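You operate a simulated robot arm through the tools that you are given. There is no shell and no other tool.

You are at the controls of a simulated robot arm. One attempt, no reset.

Task
Switch the oven off, turn its knob back to 40, open the vent, then the door.
Fine: vent fully open; wait till the strip on the door is dark before you open it.

The check looks at the end state, three seconds after you hand in, the way a careful person would. Anything else that was tipped, shoved, dropped, spilled or broken makes it a failure.

Robot
A 6-joint arm with a two-finger parallel gripper, fixed in place. Base frame: the origin is at the foot of the arm, x ahead of it, y to its left, z up. Lengths are in m, angles in degrees, forces in N, time in s.
With the tool pointing down near the work surface it reaches from about 0.26 to 0.64 m from the base axis. Its first joint turns from -115.0 to 115.0 degrees. Payload 3.43 kg.
The tool frame sits at the grasp point between the pads (the TCP): z along the fingers, y along the line on which they close. The tips reach 0.034 m beyond it. Largest opening 0.128 m; finger width 0.024, thickness 0.012; the body of the gripper, 0.048 by 0.13 m, starts 0.096 m behind the TCP.
Orientation is that of the tool frame in the base frame, as a unit quaternion [x, y, z, w]. With the fingers straight down and closing along the base's y, the tool's x points along the base's -x, its y along +y and its z along -z.

Tools
- The arm moves only by the tool arm_command. Its argument "targets" is a list of rows, each a list of 2 entries, a list of its own where there are three numbers: the shift along the base's x, y, z in units of 150 mm (1.0 is 150 mm), then the turn, a rotation vector about the base's x, y, z in units of 90 degrees (1.0 is 90 degrees). In form: [[[x, y, z], [ax, ay, az]], ...]. A call has 1 to 20 rows; each row is the pose to reach, as a shift and turn from the pose commanded when the call began. "claw" is the gripper command, from -1 (fully open) to 1 (shut), values between in proportion, set as the call begins (left out, the last holds). A call with a number of a shift or a turn outside -1 to 1 is refused whole. Rows are played at 5 a second. More than 0.05 m and 8.6 degrees between two rows, or a gripper value outside its range, and nothing of the call is played. Where a pose cannot be reached the arm comes as near as it can. A force on the tool above 80 N (or 10 N above the force at the start of the call, whichever is more), or a blocked arm, ends the call early, and 0.2 s more pass. The fingers move at their own pace (about 0.153 m/s each) and stop on an object; they squeeze with about 38 N. The grip force told is the motor's: it shows also when the fingers shut on nothing. Time passes only in rows, and 0.2 s behind the last, so rows that repeat a pose let the fingers close. The reply holds the time, the measured pose of the TCP, the force on the tool along the base axes, the opening and the grip force, in the units named above and with some noise, with the torque about the TCP (base axes, N m) and any sound that the robot's microphone picked up.
- Cameras (640 x 400 px; columns grow to the right, rows downward): "scene" is fixed at [0.0511, 0.6487, 1.6898]; the picture's right is [-0.62, -0.78, 0.00], its down [-0.49, 0.38, -0.79] and it looks along [0.62, -0.49, -0.62] (base axes); focal length 293 px, centre (320, 200). "wrist" rides on the gripper at [0.076, -0.011, -0.16] in the tool frame; the picture's right is [0.15, 0.99, 0.00], its down [-0.88, 0.13, -0.46] and it looks along [-0.45, 0.07, 0.89] (tool axes); focal length 234 px, centre (320, 200). There is no depth. A picture from a camera that has moved, and an enlarged one, comes with that camera's place and axes in the base frame and with its lens.
- camera(camera): a new picture of that camera. No time passes.
- slide_trunk(by): slides the trunk up (or, below 0, down) by that many m; the arm rides with it, the base frame stays. It gives what a move gives, with no picture.
- enlarge(camera, box): a new picture of the part [left, top, right, bottom] of that camera's present view, enlarged. No time passes.
- finish_job(): hands the job in; it is judged then, once.

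Nothing tells you positions but the pictures and the camera data. Unless the task says otherwise, let go and move clear before handing in.

The tools are called as a command line: name --argument value ..., lists and objects as JSON in quotes. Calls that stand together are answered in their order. arm_command: Moves the arm, as the interface text tells. Its arguments: {"type":"object","properties":{"targets":{"type":"array","items":{"type":"array"}},"claw":{"type":"number"}},"required":["targets"]} The other tools are called the same way: slide_trunk (by) slides the trunk up or down; camera (camera) takes a picture; enlarge (camera, box) takes an enlarged picture of a part of a camera's view; finish_job () hands the job in.

At the start:

```text
time_s: 0.0
eef_pos: [0.3555, 0.1181, 1.4195]
tool_rot: [-0.001, 1.0, 0.0, 0.0]
ft_force: [-0.7, -0.3, -0.6]
ft_torque: [0.0, -0.03, 0.02]
grip_width: 0.128
finger_force: 0.1
trunk travel left (down, up): [-0.925, 0.065]
```

scene: 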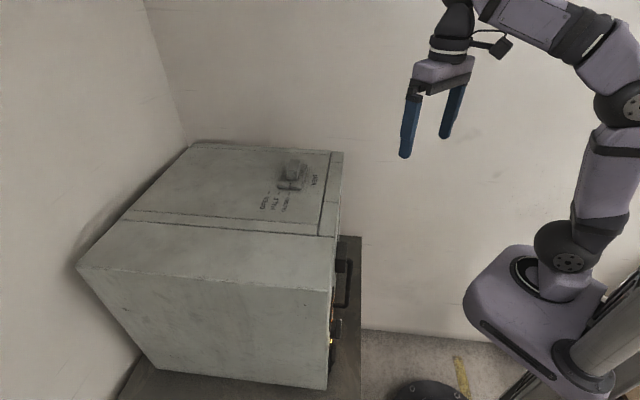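
wrist: 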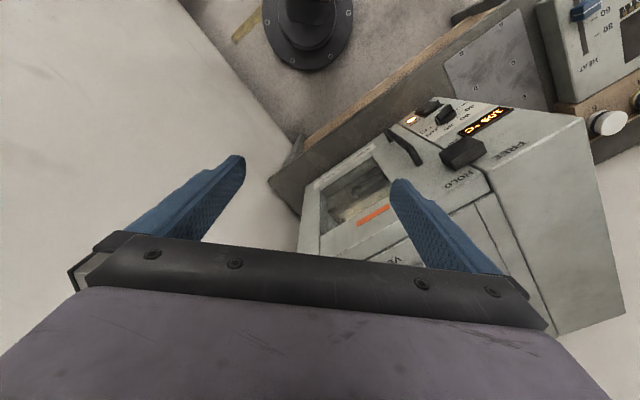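

I see an oven (box) ahead of the arm, with a vent lever on the top and a control panel plus door on the side facing the robot. First I take closer looks before moving.

enlarge --camera "scene" --box '[220, 130, 380, 230]'

enlarge --camera "scene" --box '[280, 230, 400, 400]'

enlarge --camera "wrist" --box '[300, 80, 620, 280]'

enlarge --camera "wrist" --box '[520, 0, 640, 160]'

```text
4.00 times, centred on (300, 180) of scene
camera zoom: at [0.0511, 0.6487, 1.6898], right [-0.62, -0.78, 0.0], down [-0.49, 0.38, -0.79], along [0.62, -0.49, -0.62], focal length 1171 px, centre (400, 280)
```

zoom: 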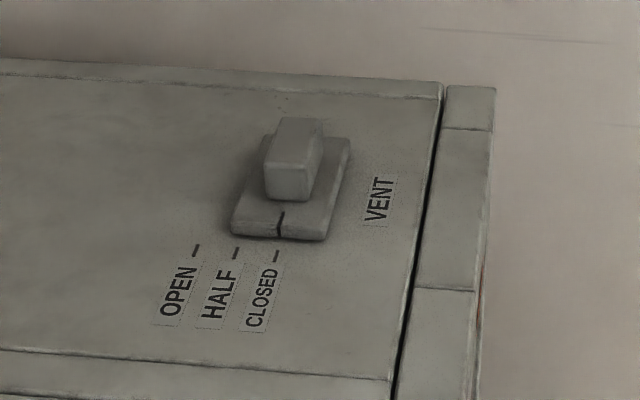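

```text
2.35 times, centred on (340, 315) of scene
camera zoom: at [0.0511, 0.6487, 1.6898], right [-0.62, -0.78, 0.0], down [-0.49, 0.38, -0.79], along [0.62, -0.49, -0.62], focal length 689 px, centre (273, -71)
```

zoom: 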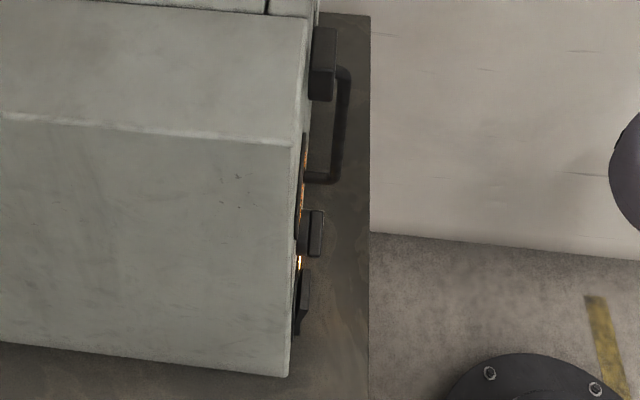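

```text
2.00 times, centred on (460, 180) of wrist
camera zoom: at [0.2799, 0.1079, 1.5801], right [-0.15, 0.99, 0.0], down [0.88, 0.13, 0.46], along [0.45, 0.07, -0.89], focal length 468 px, centre (40, 240)
```

zoom: 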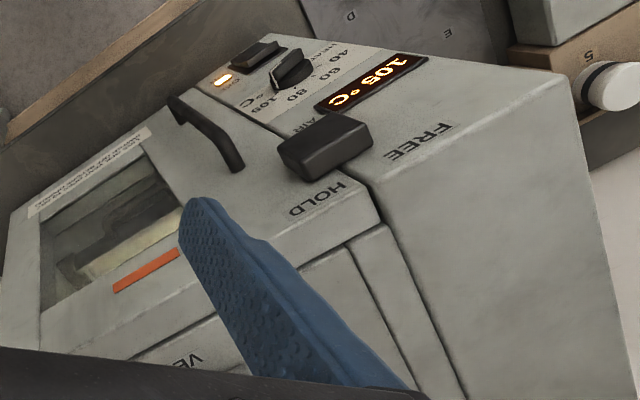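

```text
2.50 times, centred on (580, 80) of wrist
camera zoom: at [0.2799, 0.1079, 1.5801], right [-0.15, 0.99, 0.0], down [0.88, 0.13, 0.46], along [0.45, 0.07, -0.89], focal length 585 px, centre (-330, 500)
```

zoom: 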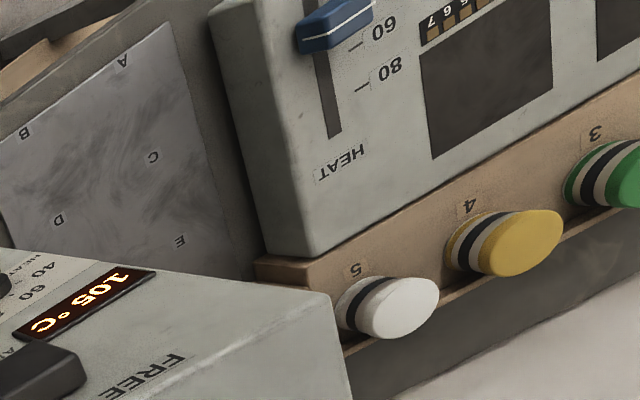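

The oven stands about 45° turned to my left (front spans roughly from (0.27, 0.44) to (0.62, 0.11), top at z≈1.26), with its front facing me. I turn the gripper to face the front so the wrist camera can look at the panel.

arm_command --targets '[[[0, 0, 0], [0, 0, 0.085]], [[0, 0, 0], [0, 0, 0.17]], [[0, 0, 0], [0, 0, 0.255]], [[0, 0, 0], [0, 0, 0.34]], [[0, 0, 0], [0, 0, 0.425]], [[0, 0, 0], [0, 0, 0.51]]]'

```text
time_s: 1.4
eef_pos: [0.3555, 0.1178, 1.4203]
tool_rot: [-0.391, 0.92, 0.0, 0.0]
ft_force: [0.5, 0.3, -0.2]
ft_torque: [0.03, -0.01, -0.01]
grip_width: 0.128
finger_force: 0.0
trunk travel left (down, up): [-0.925, 0.065]
```

camera --camera "wrist"

camera --camera "scene"

```text
taken
camera wrist: at [0.3113, 0.0569, 1.5802], right [-0.81, 0.58, 0.0], down [0.52, 0.72, 0.46], along [0.26, 0.37, -0.89], focal length 234 px, centre (320, 200)
```

wrist: 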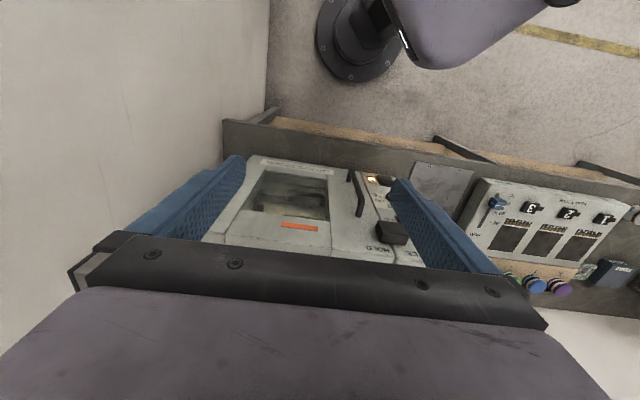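

```text
taken
```

scene: 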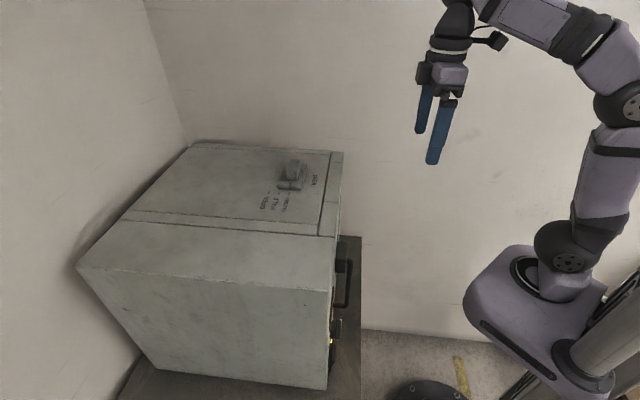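

The front is visible now: window with an orange strip, a vertical handle, a black latch block with HOLD/FREE, and a control column. I pitch the gripper up and back off to see it better.

arm_command --targets '[[[-0.05, -0.05, 0.05], [0.0575, -0.0556, 0]], [[-0.1, -0.1, 0.05], [0.115, -0.1112, 0]], [[-0.15, -0.15, 0.05], [0.1725, -0.1668, 0]], [[-0.2, -0.2, 0.05], [0.23, -0.2224, 0]], [[-0.25, -0.25, 0.05], [0.2875, -0.278, 0]]]'

camera --camera "wrist"

camera --camera "scene"

```text
time_s: 2.6
eef_pos: [0.3828, 0.0691, 1.4549]
tool_rot: [-0.371, 0.876, 0.121, 0.284]
ft_force: [1.4, -1.1, -0.4]
ft_torque: [0.01, 0.0, 0.02]
grip_width: 0.1277
finger_force: 0.0
out of reach, approached as far as the arm can: row 3, 4, 5
trunk travel left (down, up): [-0.925, 0.065]
```

```text
taken
camera wrist: at [0.2829, -0.0501, 1.5395], right [-0.79, 0.6, -0.08], down [0.22, 0.41, 0.89], along [0.57, 0.69, -0.45], focal length 234 px, centre (320, 200)
```

wrist: 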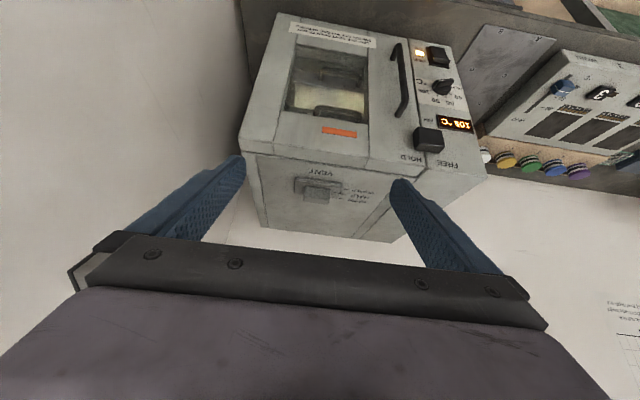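

```text
taken
```

scene: 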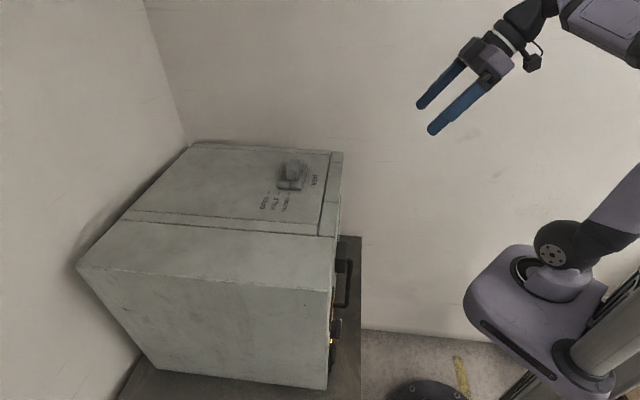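

Great view of front and top. I enlarge the details.

enlarge --camera "wrist" --box '[380, 30, 500, 180]'

enlarge --camera "wrist" --box '[240, 10, 400, 110]'

enlarge --camera "wrist" --box '[240, 110, 400, 240]'

```text
2.67 times, centred on (440, 105) of wrist
camera zoom: at [0.2829, -0.0501, 1.5395], right [-0.79, 0.6, -0.08], down [0.22, 0.41, 0.89], along [0.57, 0.69, -0.45], focal length 624 px, centre (0, 453)
```

zoom: 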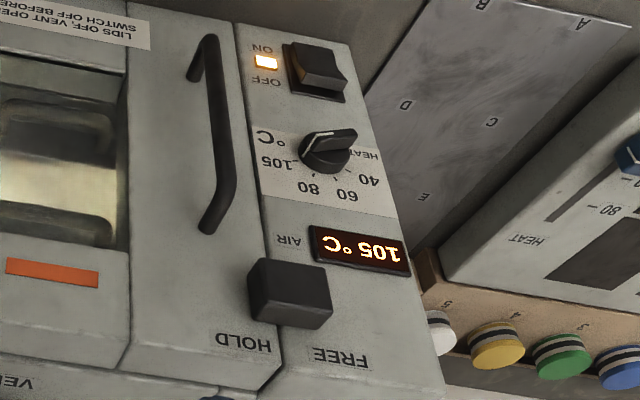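

```text
4.00 times, centred on (320, 60) of wrist
camera zoom: at [0.2829, -0.0501, 1.5395], right [-0.79, 0.6, -0.08], down [0.22, 0.41, 0.89], along [0.57, 0.69, -0.45], focal length 937 px, centre (320, 760)
```

zoom: 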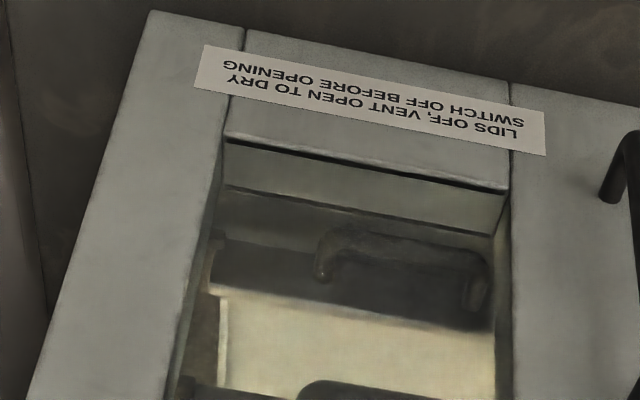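

```text
3.08 times, centred on (320, 175) of wrist
camera zoom: at [0.2829, -0.0501, 1.5395], right [-0.79, 0.6, -0.08], down [0.22, 0.41, 0.89], along [0.57, 0.69, -0.45], focal length 720 px, centre (320, 277)
```

zoom: 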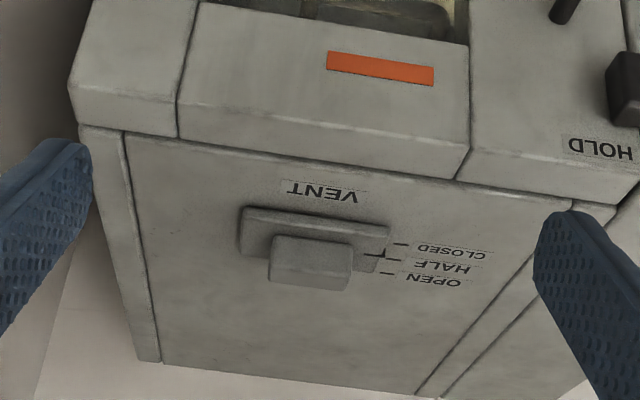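

The oven's front plane runs at 45° (x+y≈0.728), with controls in the left column: rocker low, knob above it, an "AIR 105 °C" display, and a black HOLD/FREE latch across the door edge near the top. I lower the trunk to look at the panel straight on.

slide_trunk --by -0.3

camera --camera "wrist"

camera --camera "scene"

```text
time_s: 5.6
eef_pos: [0.3832, 0.0699, 1.1541]
tool_rot: [-0.372, 0.876, 0.122, 0.283]
ft_force: [0.0, -0.2, 0.4]
ft_torque: [-0.02, 0.01, 0.01]
grip_width: 0.128
finger_force: 0.1
trunk travel left (down, up): [-0.625, 0.365]
```

```text
taken
camera wrist: at [0.2831, -0.0489, 1.2395], right [-0.79, 0.6, -0.08], down [0.22, 0.41, 0.89], along [0.57, 0.69, -0.46], focal length 234 px, centre (320, 200)
```

wrist: 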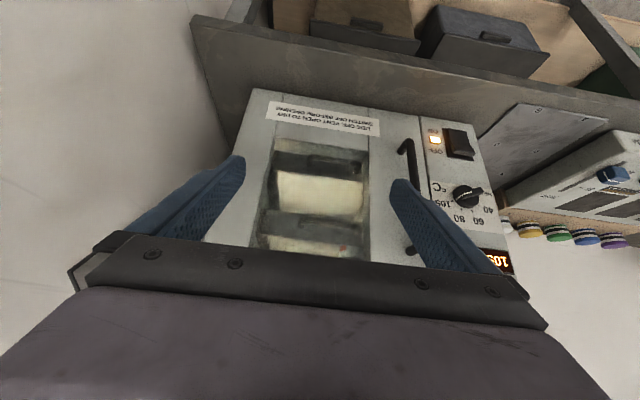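

```text
taken
```

scene: 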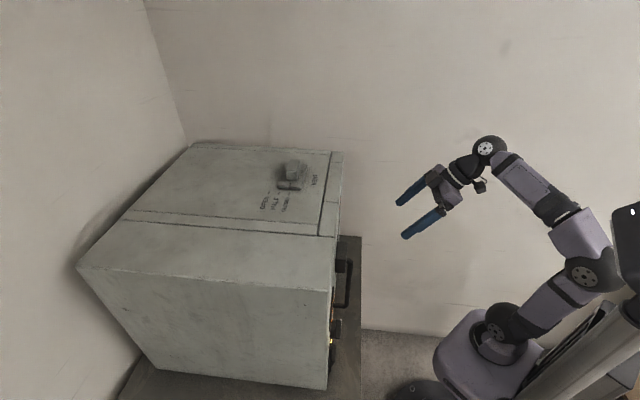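

enlarge --camera "wrist" --box '[400, 110, 520, 280]'

enlarge --camera "wrist" --box '[240, 80, 420, 260]'

```text
2.35 times, centred on (460, 195) of wrist
camera zoom: at [0.2831, -0.0489, 1.2395], right [-0.79, 0.6, -0.08], down [0.22, 0.41, 0.89], along [0.57, 0.69, -0.46], focal length 551 px, centre (-9, 212)
```

zoom: 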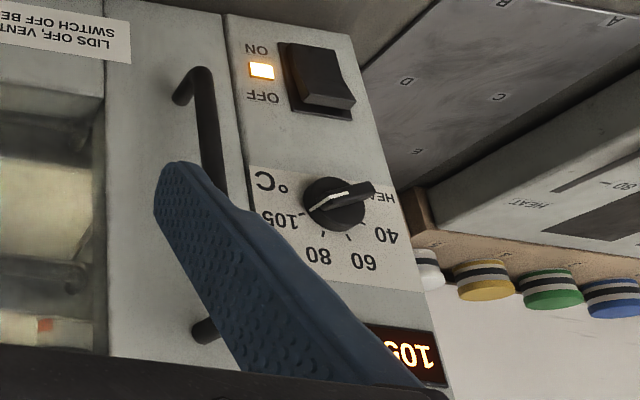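

```text
2.22 times, centred on (330, 170) of wrist
camera zoom: at [0.2831, -0.0489, 1.2395], right [-0.79, 0.6, -0.08], down [0.22, 0.41, 0.89], along [0.57, 0.69, -0.46], focal length 520 px, centre (298, 267)
```

zoom: 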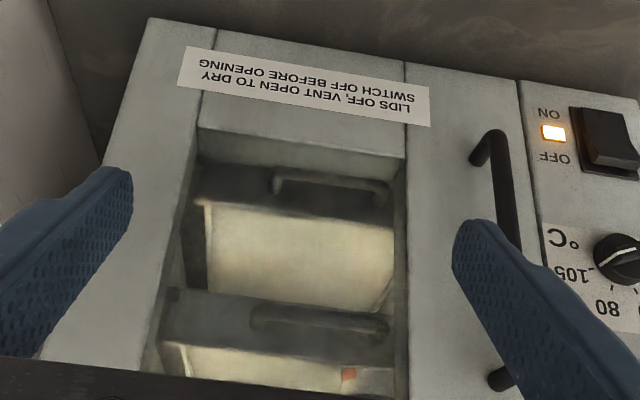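

The pointer is at 105, the rocker reads OFF at its upper end (images are upside down), so I'll push its upper half. First I close the fingers and pitch the tool toward horizontal while moving to in front of the switch.

arm_command --targets '[[[-0.05, 0.06, -0.03], [0.03, -0.03, 0]], [[-0.1, 0.12, -0.06], [0.06, -0.06, 0]], [[-0.15, 0.18, -0.09], [0.09, -0.09, 0]], [[-0.2, 0.24, -0.12], [0.12, -0.12, 0]], [[-0.25, 0.3, -0.15], [0.15, -0.15, 0]], [[-0.3, 0.36, -0.18], [0.18, -0.18, 0]]]' --claw 1

camera --camera "wrist"

camera --camera "scene"

```text
time_s: 7.0
eef_pos: [0.4471, 0.0909, 1.1423]
tool_rot: [-0.342, 0.802, 0.19, 0.451]
ft_force: [1.2, -0.7, 0.0]
ft_torque: [0.02, 0.0, 0.01]
grip_width: 0.0
finger_force: 33.3
out of reach, approached as far as the arm can: row 1, 2, 3, 4, 5, 6
trunk travel left (down, up): [-0.625, 0.365]
```

```text
taken
camera wrist: at [0.3331, -0.0426, 1.1607], right [-0.77, 0.63, -0.13], down [-0.05, 0.14, 0.99], along [0.64, 0.76, -0.08], focal length 234 px, centre (320, 200)
```

wrist: 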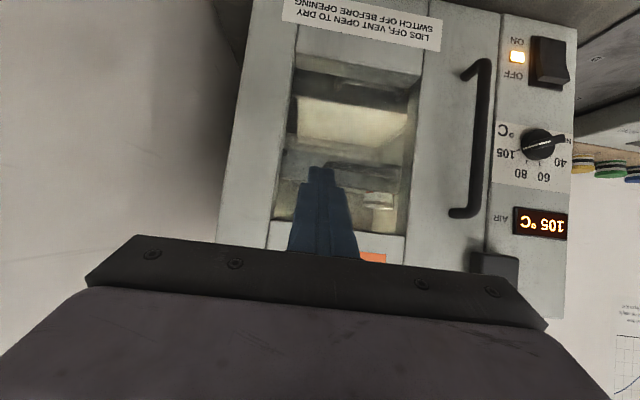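

```text
taken
```

scene: 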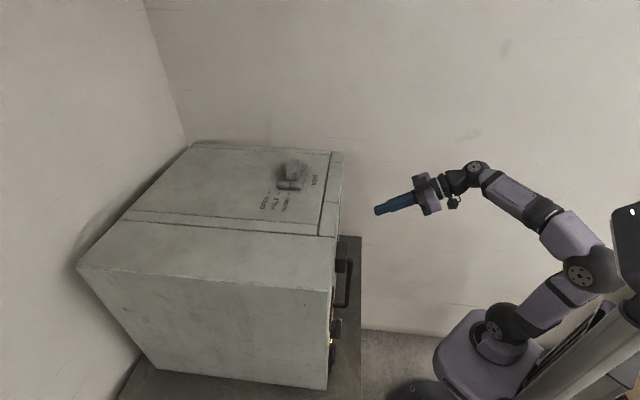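

The arm can't fold closer at this trunk height. I lower the trunk further so the wrist sits more above the shoulder, giving more room.

slide_trunk --by -0.18

camera --camera "scene"

```text
time_s: 9.0
eef_pos: [0.4461, 0.092, 0.962]
tool_rot: [-0.342, 0.802, 0.191, 0.451]
ft_force: [0.5, -0.3, 0.2]
ft_torque: [0.0, -0.03, 0.03]
grip_width: 0.0
finger_force: 32.9
trunk travel left (down, up): [-0.445, 0.545]
```

```text
taken
```

scene: 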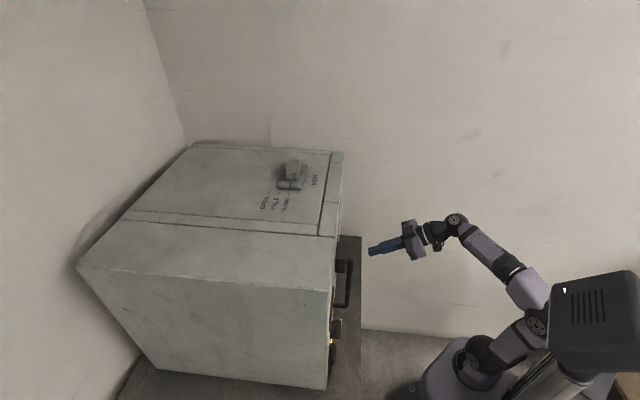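

arm_command --targets '[[[-0.15, 0.1, 0.05], [0, 0, 0]], [[-0.3, 0.2, 0.1], [0, 0, 0]], [[-0.45, 0.35, 0.15], [0, 0, 0]], [[-0.6, 0.5, 0.2], [0, 0, 0]], [[-0.75, 0.65, 0.2], [0, 0, 0]], [[-0.9, 0.8, 0.2], [0, 0, 0]]]'

camera --camera "scene"

camera --camera "wrist"

```text
time_s: 10.4
eef_pos: [0.4047, 0.2655, 1.0426]
tool_rot: [-0.343, 0.802, 0.191, 0.45]
ft_force: [0.0, -0.3, 0.2]
ft_torque: [0.01, 0.0, -0.03]
grip_width: 0.0
finger_force: 32.5
out of reach, approached as far as the arm can: row 1, 2, 3, 4, 5, 6
trunk travel left (down, up): [-0.445, 0.545]
```

```text
taken
```

scene: 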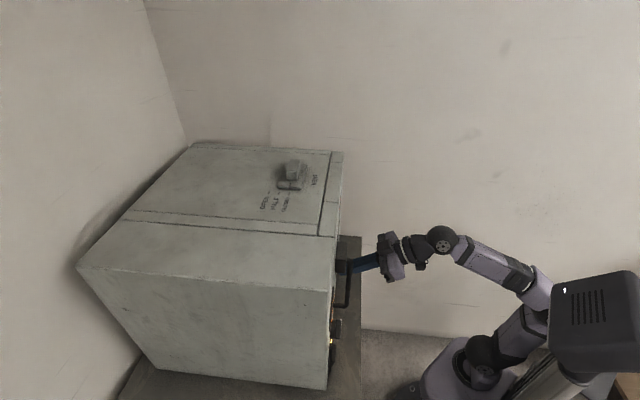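

```text
taken
camera wrist: at [0.2913, 0.1304, 1.0625], right [-0.77, 0.63, -0.13], down [-0.05, 0.14, 0.99], along [0.64, 0.76, -0.08], focal length 234 px, centre (320, 200)
```

wrist: 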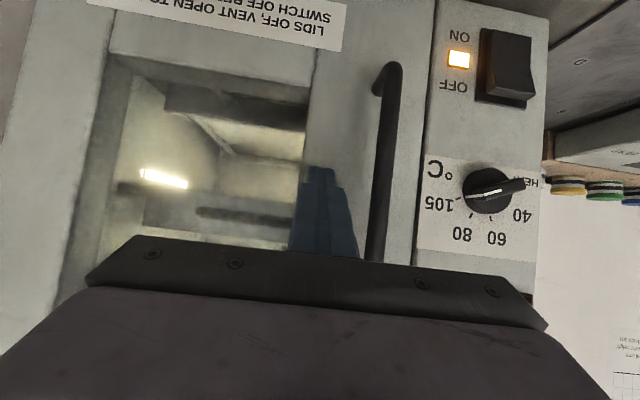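

The arm overshot toward the oven because it couldn't fold inward, so the tip is close to the window (no contact). I retreat along -y first, then lower the trunk more before trying the switch.

arm_command --targets '[[[0.06, -0.247, -0.05], [0, 0, 0]], [[0.12, -0.494, -0.1], [0, 0, 0]], [[0.18, -0.741, -0.15], [0, 0, 0]], [[0.22, -0.98, -0.2], [0, 0, 0]]]'

```text
time_s: 11.4
eef_pos: [0.4401, 0.1155, 1.0119]
tool_rot: [-0.343, 0.802, 0.192, 0.45]
ft_force: [0.5, -0.4, -0.3]
ft_torque: [0.02, 0.02, 0.0]
grip_width: 0.0
finger_force: 32.9
out of reach, approached as far as the arm can: row 1, 2, 3
trunk travel left (down, up): [-0.445, 0.545]
```

slide_trunk --by -0.12

arm_command --targets '[[[-0.05, -0.05, 0.2], [0, 0, 0]], [[-0.1, -0.1, 0.4], [0, 0, 0]], [[-0.15, -0.15, 0.6], [0, 0, 0]], [[-0.2, -0.2, 0.8], [0, 0, 0]]]'

```text
time_s: 12.9
eef_pos: [0.4416, 0.1154, 0.8925]
tool_rot: [-0.343, 0.801, 0.192, 0.451]
ft_force: [0.1, -0.3, -0.9]
ft_torque: [0.0, 0.0, 0.0]
grip_width: 0.0001
finger_force: 33.0
trunk travel left (down, up): [-0.325, 0.665]
```

```text
time_s: 13.9
eef_pos: [0.4107, 0.0843, 1.0127]
tool_rot: [-0.342, 0.802, 0.192, 0.451]
ft_force: [0.5, 0.3, 0.4]
ft_torque: [0.0, 0.02, -0.01]
grip_width: 0.0
finger_force: 33.2
trunk travel left (down, up): [-0.325, 0.665]
```

slide_trunk --by -0.12

arm_command --targets '[[[-0.08, -0.0, 0.15], [0, 0, 0]], [[-0.16, -0.0, 0.3], [0, 0, 0]], [[-0.24, 0.0, 0.45], [0, 0, 0]], [[-0.32, 0.0, 0.6], [0, 0, 0]]]'

camera --camera "scene"

camera --camera "wrist"

```text
time_s: 15.4
eef_pos: [0.4108, 0.0848, 0.8935]
tool_rot: [-0.342, 0.802, 0.192, 0.451]
ft_force: [0.2, 0.7, 0.3]
ft_torque: [-0.02, 0.01, 0.0]
grip_width: 0.0001
finger_force: 33.0
trunk travel left (down, up): [-0.205, 0.785]
```

```text
time_s: 16.4
eef_pos: [0.3661, 0.0838, 0.9748]
tool_rot: [-0.342, 0.801, 0.192, 0.452]
ft_force: [0.0, 0.4, 0.0]
ft_torque: [0.02, -0.01, -0.01]
grip_width: 0.0001
finger_force: 33.0
out of reach, approached as far as the arm can: row 4
trunk travel left (down, up): [-0.205, 0.785]
```

```text
taken
```

scene: 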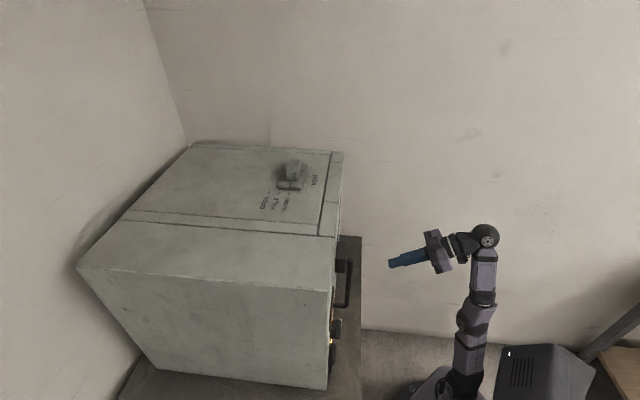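

```text
taken
camera wrist: at [0.2522, -0.0487, 0.9924], right [-0.77, 0.63, -0.13], down [-0.05, 0.14, 0.99], along [0.64, 0.76, -0.08], focal length 234 px, centre (320, 200)
```

wrist: 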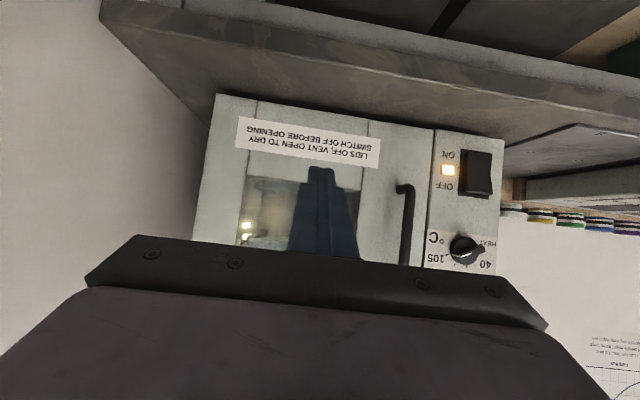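

slide_trunk --by 0.05

arm_command --targets '[[[-0.15, 0.1, -0.1], [0, 0, 0]], [[-0.3, 0.2, -0.2], [0, 0, 0]], [[-0.45, 0.4, -0.3], [0, 0, 0]], [[-0.6, 0.6, -0.4], [0, 0, 0]], [[-0.7, 0.8, -0.45], [0, 0, 0]], [[-0.8, 1.0, -0.45], [0, 0, 0]]]'

camera --camera "scene"

camera --camera "wrist"

```text
time_s: 17.3
eef_pos: [0.3658, 0.0838, 1.0237]
tool_rot: [-0.342, 0.801, 0.192, 0.452]
ft_force: [-0.7, 0.0, -0.4]
ft_torque: [0.0, -0.03, 0.02]
grip_width: 0.0
finger_force: 33.1
trunk travel left (down, up): [-0.255, 0.735]
```

```text
time_s: 18.7
eef_pos: [0.2571, 0.2551, 0.9931]
tool_rot: [-0.34, 0.802, 0.191, 0.453]
ft_force: [-3.1, 1.6, 0.4]
ft_torque: [-0.07, -0.14, -0.24]
grip_width: 0.0001
finger_force: 32.6
out of reach, approached as far as the arm can: row 3, 4, 5, 6
trunk travel left (down, up): [-0.255, 0.735]
```

```text
taken
```

scene: 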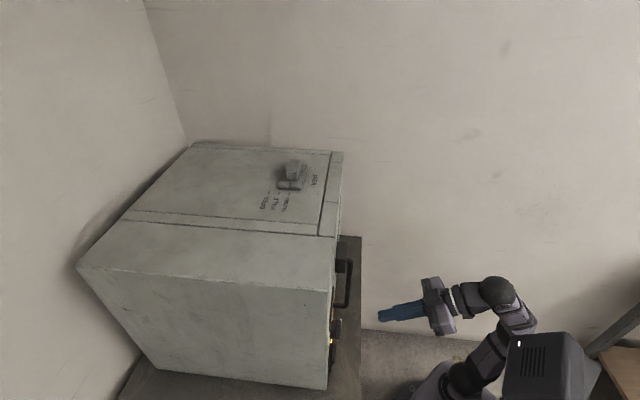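

```text
taken
camera wrist: at [0.1423, 0.1208, 1.0115], right [-0.76, 0.64, -0.13], down [-0.05, 0.14, 0.99], along [0.65, 0.76, -0.07], focal length 234 px, centre (320, 200)
```

wrist: 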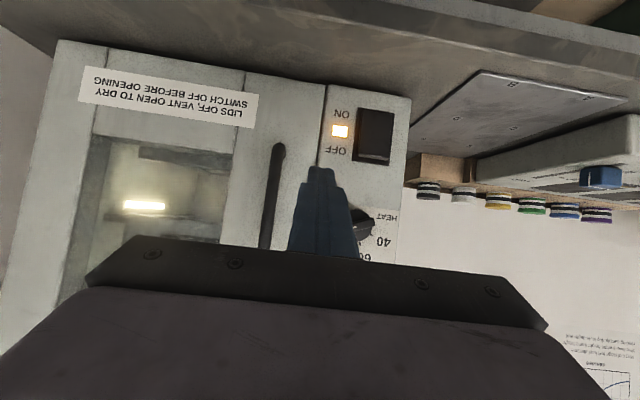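

enlarge --camera "wrist" --box '[310, 80, 430, 260]'

```text
2.22 times, centred on (370, 170) of wrist
camera zoom: at [0.1423, 0.1208, 1.0115], right [-0.76, 0.64, -0.13], down [-0.05, 0.14, 0.99], along [0.65, 0.76, -0.07], focal length 520 px, centre (209, 267)
```

zoom: 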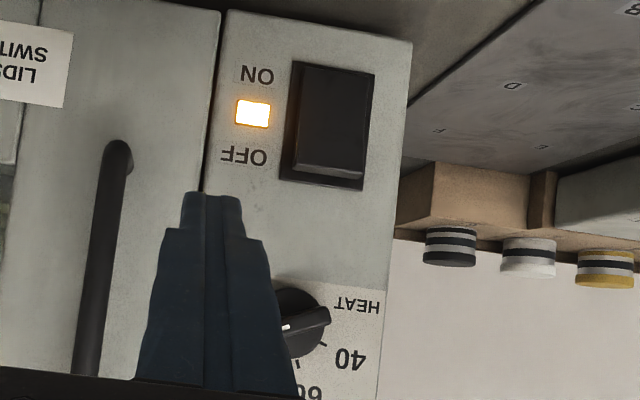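

The rocker's upper half is at about (0.299, 0.404, 0.908). I move to 10 cm in front of it along the tool axis.

arm_command --targets '[[[-0.03, 0.15, -0.06], [0, 0, 0]], [[-0.06, 0.3, -0.12], [0, 0, 0]], [[-0.09, 0.45, -0.18], [0, 0, 0]], [[-0.12, 0.587, -0.22], [0, 0, 0]], [[-0.12, 0.587, -0.22], [0, 0, 0]]]'

camera --camera "wrist"

camera --camera "scene"

```text
time_s: 19.9
eef_pos: [0.2483, 0.3328, 0.963]
tool_rot: [-0.327, 0.805, 0.189, 0.458]
ft_force: [0.1, 0.5, -0.3]
ft_torque: [0.01, 0.01, 0.0]
grip_width: 0.0003
finger_force: 32.6
trunk travel left (down, up): [-0.255, 0.735]
```

```text
taken
camera wrist: at [0.13, 0.203, 0.9798], right [-0.75, 0.66, -0.12], down [-0.05, 0.13, 0.99], along [0.66, 0.74, -0.06], focal length 234 px, centre (320, 200)
```

wrist: 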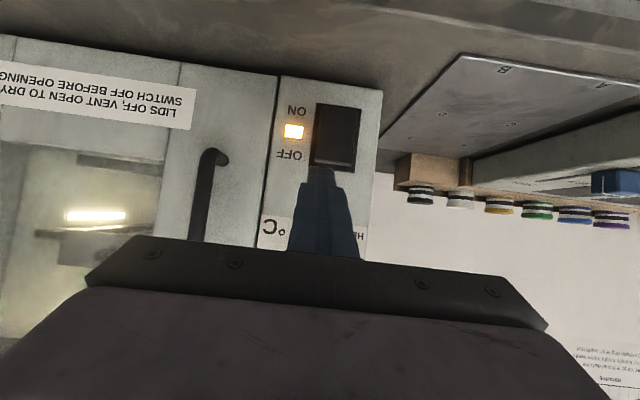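

```text
taken
```

scene: 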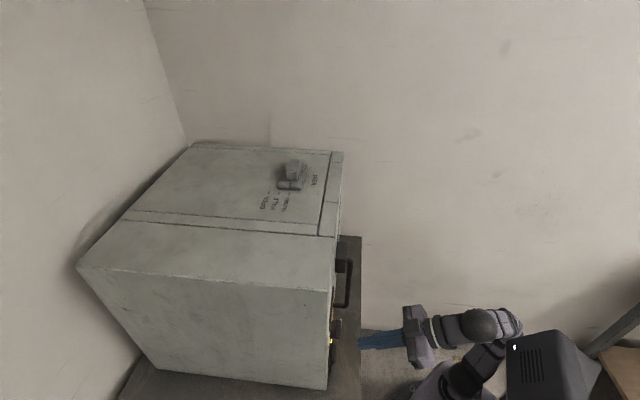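

arm_command --targets '[[[0.033, 0.103, -0.113], [0, 0, 0]], [[0.067, 0.207, -0.227], [0, 0, 0]], [[0.1, 0.24, -0.23], [0, 0, 0]], [[0.133, 0.273, -0.23], [0, 0, 0]], [[0.167, 0.307, -0.23], [0, 0, 0]], [[0.2, 0.34, -0.23], [0, 0, 0]]]'

camera --camera "wrist"

```text
time_s: 21.3
eef_pos: [0.2651, 0.3941, 0.9246]
tool_rot: [-0.343, 0.802, 0.192, 0.451]
ft_force: [-15.0, -14.7, -5.0]
ft_torque: [-0.25, 0.26, -0.02]
grip_width: 0.0
finger_force: 33.3
trunk travel left (down, up): [-0.255, 0.735]
```

```text
taken
camera wrist: at [0.1531, 0.26, 0.9436], right [-0.77, 0.63, -0.13], down [-0.05, 0.14, 0.99], along [0.64, 0.76, -0.08], focal length 234 px, centre (320, 200)
```

wrist: 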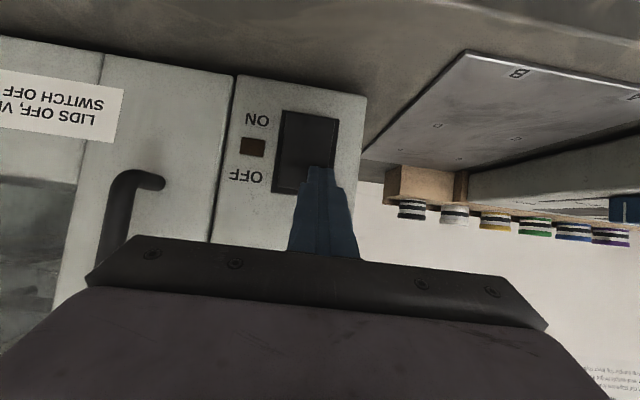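

The lamp is out – the oven is off. I back away from the rocker and look at the knob.

arm_command --targets '[[[-0.1, -0.1, 0.0], [0, 0, 0]], [[-0.2, -0.2, 0.0], [0, 0, 0]], [[-0.3, -0.3, 0.0], [0, 0, 0]], [[-0.35, -0.45, 0.1], [0, 0, 0]], [[-0.35, -0.6, 0.2], [0, 0, 0]]]'

camera --camera "wrist"

```text
time_s: 22.5
eef_pos: [0.2233, 0.3106, 0.9444]
tool_rot: [-0.342, 0.809, 0.17, 0.447]
ft_force: [-0.1, -1.3, -1.3]
ft_torque: [-0.02, 0.01, -0.03]
grip_width: 0.0
finger_force: 33.0
out of reach, approached as far as the arm can: row 5
trunk travel left (down, up): [-0.255, 0.735]
```

```text
taken
camera wrist: at [0.1069, 0.1806, 0.9683], right [-0.75, 0.64, -0.15], down [-0.05, 0.18, 0.98], along [0.66, 0.75, -0.11], focal length 234 px, centre (320, 200)
```

wrist: 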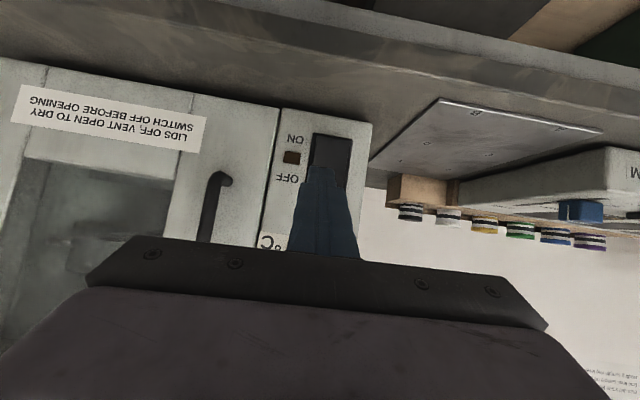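

The rocker is flipped. The scale reads 40/60/80/105 at about 157°/112°/67°/22°, so the knob must turn ~135° counter-clockwise; its axis is near (0.316, 0.401, 1.015). I lower the trunk in steps and level the tool to grip it head-on.

slide_trunk --by -0.05

arm_command --targets '[[[0.0, 0.0, 0.2], [0.045, -0.041, 0.001]], [[0.0, 0.0, 0.4], [0.09, -0.082, 0.002]], [[0.05, 0.05, 0.55], [0.136, -0.123, 0.003]]]'

```text
time_s: 23.4
eef_pos: [0.2223, 0.3117, 0.8939]
tool_rot: [-0.345, 0.808, 0.173, 0.445]
ft_force: [-0.4, -0.9, 0.1]
ft_torque: [0.0, -0.01, 0.02]
grip_width: 0.0
finger_force: 32.3
trunk travel left (down, up): [-0.205, 0.785]
```

```text
time_s: 24.2
eef_pos: [0.2245, 0.3204, 0.9868]
tool_rot: [-0.313, 0.73, 0.239, 0.559]
ft_force: [-0.2, -0.4, -0.8]
ft_torque: [0.01, -0.01, -0.02]
grip_width: 0.0002
finger_force: 32.7
trunk travel left (down, up): [-0.205, 0.785]
```

slide_trunk --by -0.05

arm_command --targets '[[[0.05, 0.02, 0.15], [0.045, -0.041, 0.001]], [[0.1, 0.05, 0.3], [0.09, -0.082, 0.002]], [[0.15, 0.1, 0.45], [0.136, -0.123, 0.003]], [[0.15, 0.1, 0.5], [0.136, -0.123, 0.003]]]' --claw -0.2

camera --camera "wrist"

camera --camera "scene"

```text
time_s: 25.2
eef_pos: [0.2231, 0.3159, 0.939]
tool_rot: [-0.311, 0.73, 0.241, 0.559]
ft_force: [0.7, -0.2, 0.6]
ft_torque: [-0.01, 0.0, 0.01]
grip_width: 0.0001
finger_force: 33.7
trunk travel left (down, up): [-0.155, 0.835]
```

```text
time_s: 26.2
eef_pos: [0.2477, 0.3272, 1.0176]
tool_rot: [-0.27, 0.64, 0.288, 0.659]
ft_force: [-0.7, 0.6, -0.2]
ft_torque: [0.0, 0.01, -0.04]
grip_width: 0.0767
finger_force: 0.0
trunk travel left (down, up): [-0.155, 0.835]
```

```text
taken
camera wrist: at [0.1476, 0.2068, 0.9364], right [-0.72, 0.69, -0.13], down [-0.42, -0.27, 0.87], along [0.56, 0.68, 0.48], focal length 234 px, centre (320, 200)
```

wrist: 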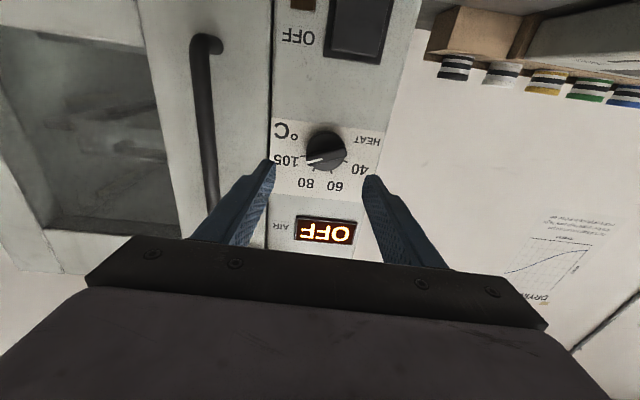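

```text
taken
```

scene: 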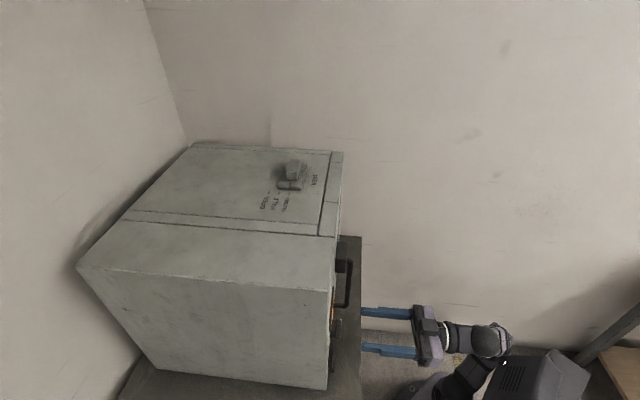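

enlarge --camera "wrist" --box '[250, 100, 400, 260]'

```text
2.50 times, centred on (325, 180) of wrist
camera zoom: at [0.1476, 0.2068, 0.9364], right [-0.72, 0.69, -0.13], down [-0.42, -0.27, 0.87], along [0.56, 0.68, 0.48], focal length 585 px, centre (308, 250)
```

zoom: 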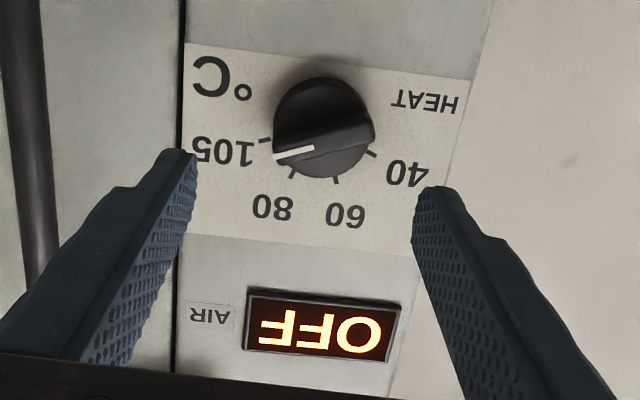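

enlarge --camera "wrist" --box '[290, 115, 370, 185]'

```text
5.71 times, centred on (330, 150) of wrist
camera zoom: at [0.1476, 0.2068, 0.9364], right [-0.72, 0.69, -0.13], down [-0.42, -0.27, 0.87], along [0.56, 0.68, 0.48], focal length 1338 px, centre (263, 486)
```

zoom: 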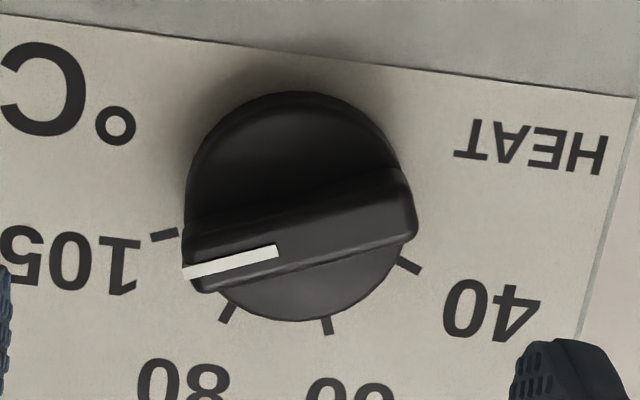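

The display reads OFF now, and I have a sharp view of the knob: pointer on the 105 tick, bar about 24 mm proud, axis at about (0.3125, 0.4045, 1.014). I roll the gripper 67.5° so the fingers straddle the bar.

arm_command --targets '[[[0.001, 0.01, -0.003], [0.056, 0.0606, -0.0002]], [[0.002, 0.02, -0.005], [0.112, 0.1211, -0.0004]], [[0.003, 0.03, -0.008], [0.168, 0.1817, -0.0006]], [[0.004, 0.04, -0.011], [0.224, 0.2423, -0.0008]], [[0.005, 0.05, -0.013], [0.28, 0.3028, -0.001]], [[0.006, 0.06, -0.016], [0.3359, 0.3634, -0.0012]], [[0.007, 0.07, -0.019], [0.3919, 0.424, -0.0014]], [[0.008, 0.08, -0.021], [0.4479, 0.4845, -0.0016]], [[0.009, 0.092, -0.024], [0.5039, 0.5451, -0.0018]], [[0.009, 0.092, -0.024], [0.5039, 0.5451, -0.0018]]]' --claw 0.22

camera --camera "wrist"

camera --camera "scene"

```text
time_s: 28.4
eef_pos: [0.2495, 0.3333, 1.0189]
tool_rot: [0.141, 0.685, 0.597, 0.393]
ft_force: [-0.3, -0.5, 0.9]
ft_torque: [0.0, -0.02, 0.02]
grip_width: 0.05
finger_force: 0.0
trunk travel left (down, up): [-0.155, 0.835]
```

```text
taken
camera wrist: at [0.0905, 0.269, 0.9782], right [-0.37, 0.34, 0.86], down [0.22, -0.87, 0.44], along [0.91, 0.35, 0.25], focal length 234 px, centre (320, 200)
```

wrist: 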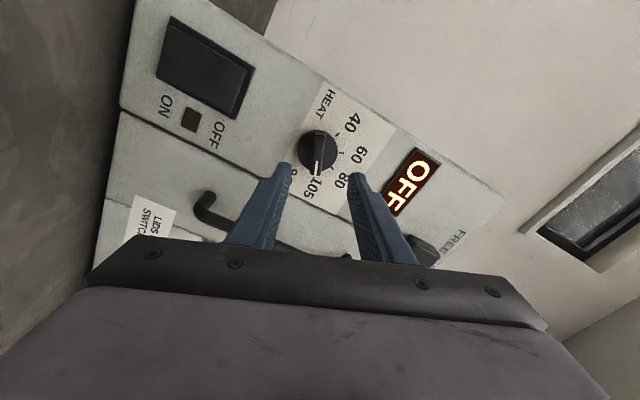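

```text
taken
```

scene: 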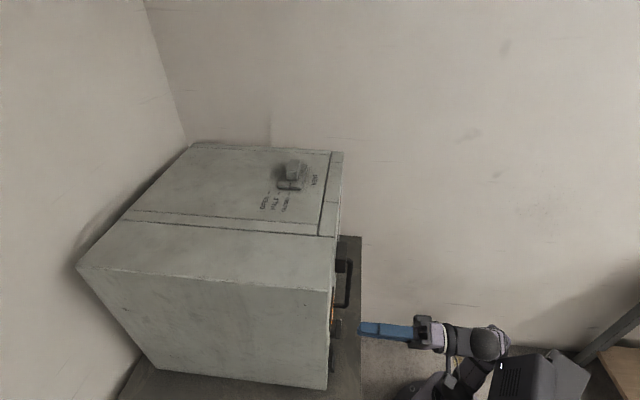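

arm_command --targets '[[[0, 0, 0], [0, 0, 0]], [[0, 0, 0], [0, 0, 0]]]'

enlarge --camera "wrist" --box '[260, 90, 400, 220]'

```text
time_s: 29.0
eef_pos: [0.2495, 0.3343, 1.0184]
tool_rot: [0.141, 0.686, 0.596, 0.392]
ft_force: [0.0, -0.2, -0.4]
ft_torque: [-0.01, 0.03, 0.02]
grip_width: 0.0498
finger_force: 0.0
trunk travel left (down, up): [-0.155, 0.835]
```

```text
3.08 times, centred on (330, 155) of wrist
camera zoom: at [0.0898, 0.2698, 0.9778], right [-0.37, 0.34, 0.86], down [0.22, -0.87, 0.44], along [0.9, 0.35, 0.24], focal length 720 px, centre (289, 338)
```

zoom: 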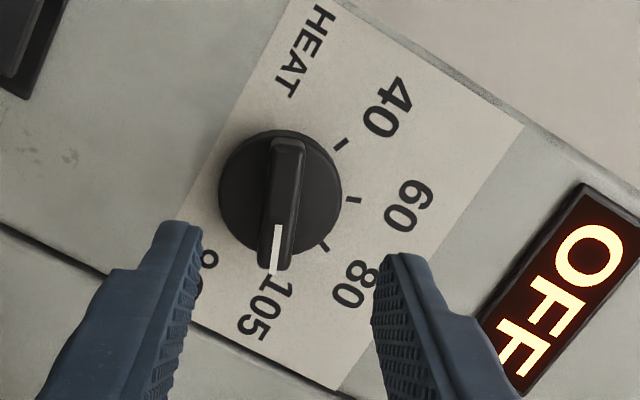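

Alignment is good (fingers straddle the bar direction). I center on the knob axis and advance until the tips overlap the bar.

arm_command --targets '[[[-0.031, 0.031, -0.027], [0, 0, 0]], [[0.042, 0.105, -0.027], [0, 0, 0]], [[0.115, 0.178, -0.027], [0, 0, 0]], [[0.187, 0.251, -0.027], [0, 0, 0]], [[0.187, 0.251, -0.027], [0, 0, 0]]]'

enlarge --camera "wrist" --box '[240, 90, 400, 240]'

```text
time_s: 30.2
eef_pos: [0.2738, 0.3724, 1.0176]
tool_rot: [0.139, 0.685, 0.599, 0.391]
ft_force: [-0.4, 0.2, 0.1]
ft_torque: [-0.01, 0.01, -0.02]
grip_width: 0.05
finger_force: 0.1
trunk travel left (down, up): [-0.155, 0.835]
```

```text
2.67 times, centred on (320, 165) of wrist
camera zoom: at [0.1151, 0.3062, 0.9765], right [-0.37, 0.34, 0.86], down [0.22, -0.87, 0.44], along [0.9, 0.35, 0.25], focal length 624 px, centre (320, 293)
```

zoom: 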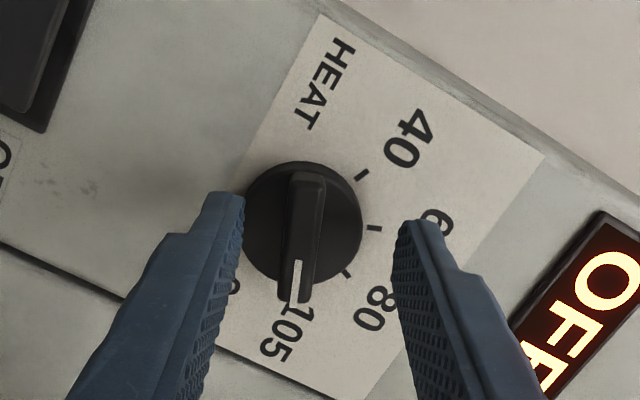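

arm_command --targets '[[[0.025, -0.003, -0.03], [0, 0, 0]], [[0.025, -0.003, -0.03], [0, 0, 0]]]'

enlarge --camera "wrist" --box '[240, 90, 400, 240]'

```text
time_s: 30.8
eef_pos: [0.2768, 0.3822, 1.0021]
tool_rot: [0.133, 0.693, 0.59, 0.391]
ft_force: [-10.0, -13.6, -1.0]
ft_torque: [0.29, -0.27, -0.07]
grip_width: 0.0495
finger_force: 0.1
trunk travel left (down, up): [-0.155, 0.835]
```

```text
2.67 times, centred on (320, 165) of wrist
camera zoom: at [0.1186, 0.3149, 0.9635], right [-0.37, 0.36, 0.86], down [0.22, -0.86, 0.46], along [0.9, 0.36, 0.24], focal length 624 px, centre (320, 293)
```

zoom: 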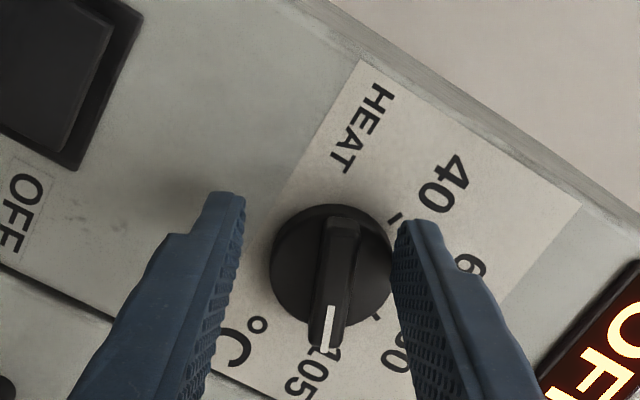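

The measured pose drifted from the command (the arm is at its folding limit) and the tips are lightly touching the knob. I back straight off, then lower the trunk so the arm has slack.

arm_command --targets '[[[-0.07, -0.07, 0.03], [0, 0, 0]], [[-0.14, -0.14, 0.08], [0, 0, 0]], [[-0.21, -0.21, 0.14], [0, 0, 0]], [[-0.27, -0.27, 0.2], [0, 0, 0]]]'

camera --camera "wrist"

camera --camera "scene"

```text
time_s: 31.8
eef_pos: [0.2408, 0.3368, 1.0345]
tool_rot: [0.138, 0.691, 0.59, 0.394]
ft_force: [0.6, -0.2, -0.1]
ft_torque: [0.0, 0.0, 0.0]
grip_width: 0.0498
finger_force: 0.0
trunk travel left (down, up): [-0.155, 0.835]
```

```text
taken
camera wrist: at [0.0823, 0.2712, 0.9955], right [-0.37, 0.36, 0.86], down [0.22, -0.87, 0.45], along [0.91, 0.35, 0.24], focal length 234 px, centre (320, 200)
```

wrist: 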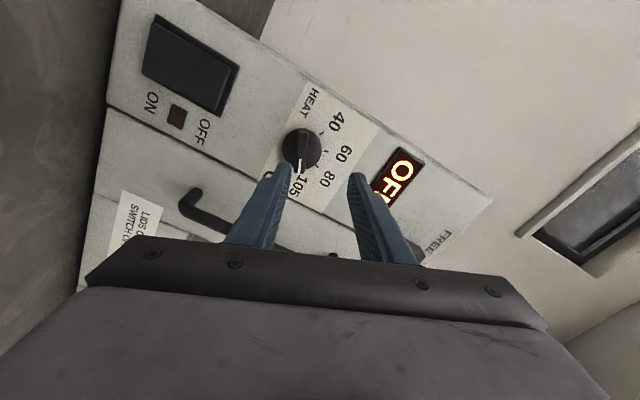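

```text
taken
```

scene: 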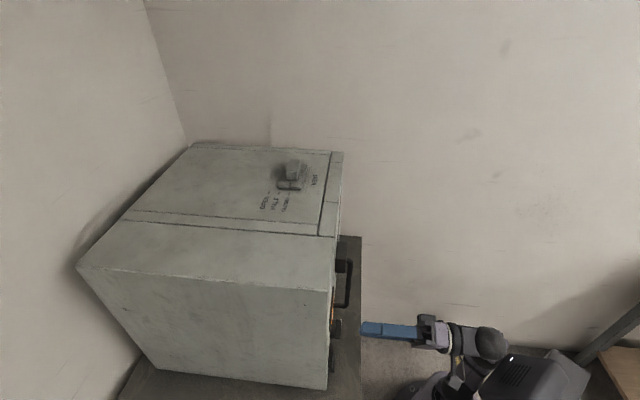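

slide_trunk --by -0.06

arm_command --targets '[[[0, 0, 0.1], [0, 0, 0]], [[0.0, 0.0, 0.2], [0, 0, 0]], [[0.0, 0.0, 0.3], [0, 0, 0]], [[0.0, 0.0, 0.3], [0, 0, 0]]]'

```text
time_s: 32.8
eef_pos: [0.2404, 0.3401, 0.9735]
tool_rot: [0.137, 0.692, 0.59, 0.393]
ft_force: [0.0, -0.2, 0.0]
ft_torque: [-0.02, 0.0, 0.0]
grip_width: 0.0497
finger_force: 0.1
trunk travel left (down, up): [-0.095, 0.895]
```

```text
time_s: 33.8
eef_pos: [0.242, 0.324, 1.0068]
tool_rot: [0.145, 0.683, 0.599, 0.393]
ft_force: [-0.2, 1.0, 0.2]
ft_torque: [-0.02, 0.0, 0.02]
grip_width: 0.0502
finger_force: 0.1
out of reach, approached as far as the arm can: row 2, 3, 4
trunk travel left (down, up): [-0.095, 0.895]
```

slide_trunk --by 0.035

arm_command --targets '[[[0, 0, 0], [0, 0, 0]]]'

```text
time_s: 34.5
eef_pos: [0.2419, 0.3272, 1.0391]
tool_rot: [0.143, 0.686, 0.595, 0.393]
ft_force: [-1.1, -1.0, -1.0]
ft_torque: [-0.01, -0.02, 0.0]
grip_width: 0.05
finger_force: 0.0
trunk travel left (down, up): [-0.13, 0.86]
```

```text
time_s: 35.0
eef_pos: [0.2412, 0.3302, 1.0382]
tool_rot: [0.141, 0.687, 0.594, 0.394]
ft_force: [0.0, 1.2, -0.3]
ft_torque: [0.02, -0.01, 0.04]
grip_width: 0.0499
finger_force: 0.0
trunk travel left (down, up): [-0.13, 0.86]
```

arm_command --targets '[[[0.06, 0.075, -0.08], [0, 0, 0]], [[0.115, 0.149, -0.158], [0, 0, 0]], [[0.115, 0.149, -0.158], [0, 0, 0]], [[0.115, 0.149, -0.158], [0, 0, 0]]]'

enlarge --camera "wrist" --box '[240, 90, 400, 240]'

```text
time_s: 36.0
eef_pos: [0.2552, 0.3662, 1.0046]
tool_rot: [0.134, 0.695, 0.588, 0.392]
ft_force: [0.0, -0.9, -0.2]
ft_torque: [-0.03, -0.01, -0.01]
grip_width: 0.0499
finger_force: 0.1
trunk travel left (down, up): [-0.13, 0.86]
```

```text
2.67 times, centred on (320, 165) of wrist
camera zoom: at [0.0968, 0.2988, 0.967], right [-0.37, 0.36, 0.86], down [0.22, -0.86, 0.46], along [0.9, 0.36, 0.23], focal length 624 px, centre (320, 293)
```

zoom: 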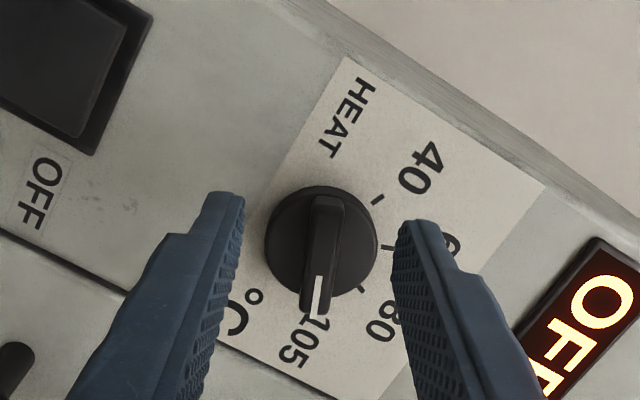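

arm_command --targets '[[[0, 0, 0], [0, 0, 0]], [[0, 0, 0], [0, 0, 0]], [[0, 0, 0], [0, 0, 0]], [[0, 0, 0], [0, 0, 0]]]'

```text
time_s: 37.0
eef_pos: [0.2553, 0.3657, 1.0063]
tool_rot: [0.133, 0.694, 0.589, 0.391]
ft_force: [-0.5, 0.6, -0.8]
ft_torque: [0.0, 0.02, 0.01]
grip_width: 0.0498
finger_force: 0.1
trunk travel left (down, up): [-0.13, 0.86]
```

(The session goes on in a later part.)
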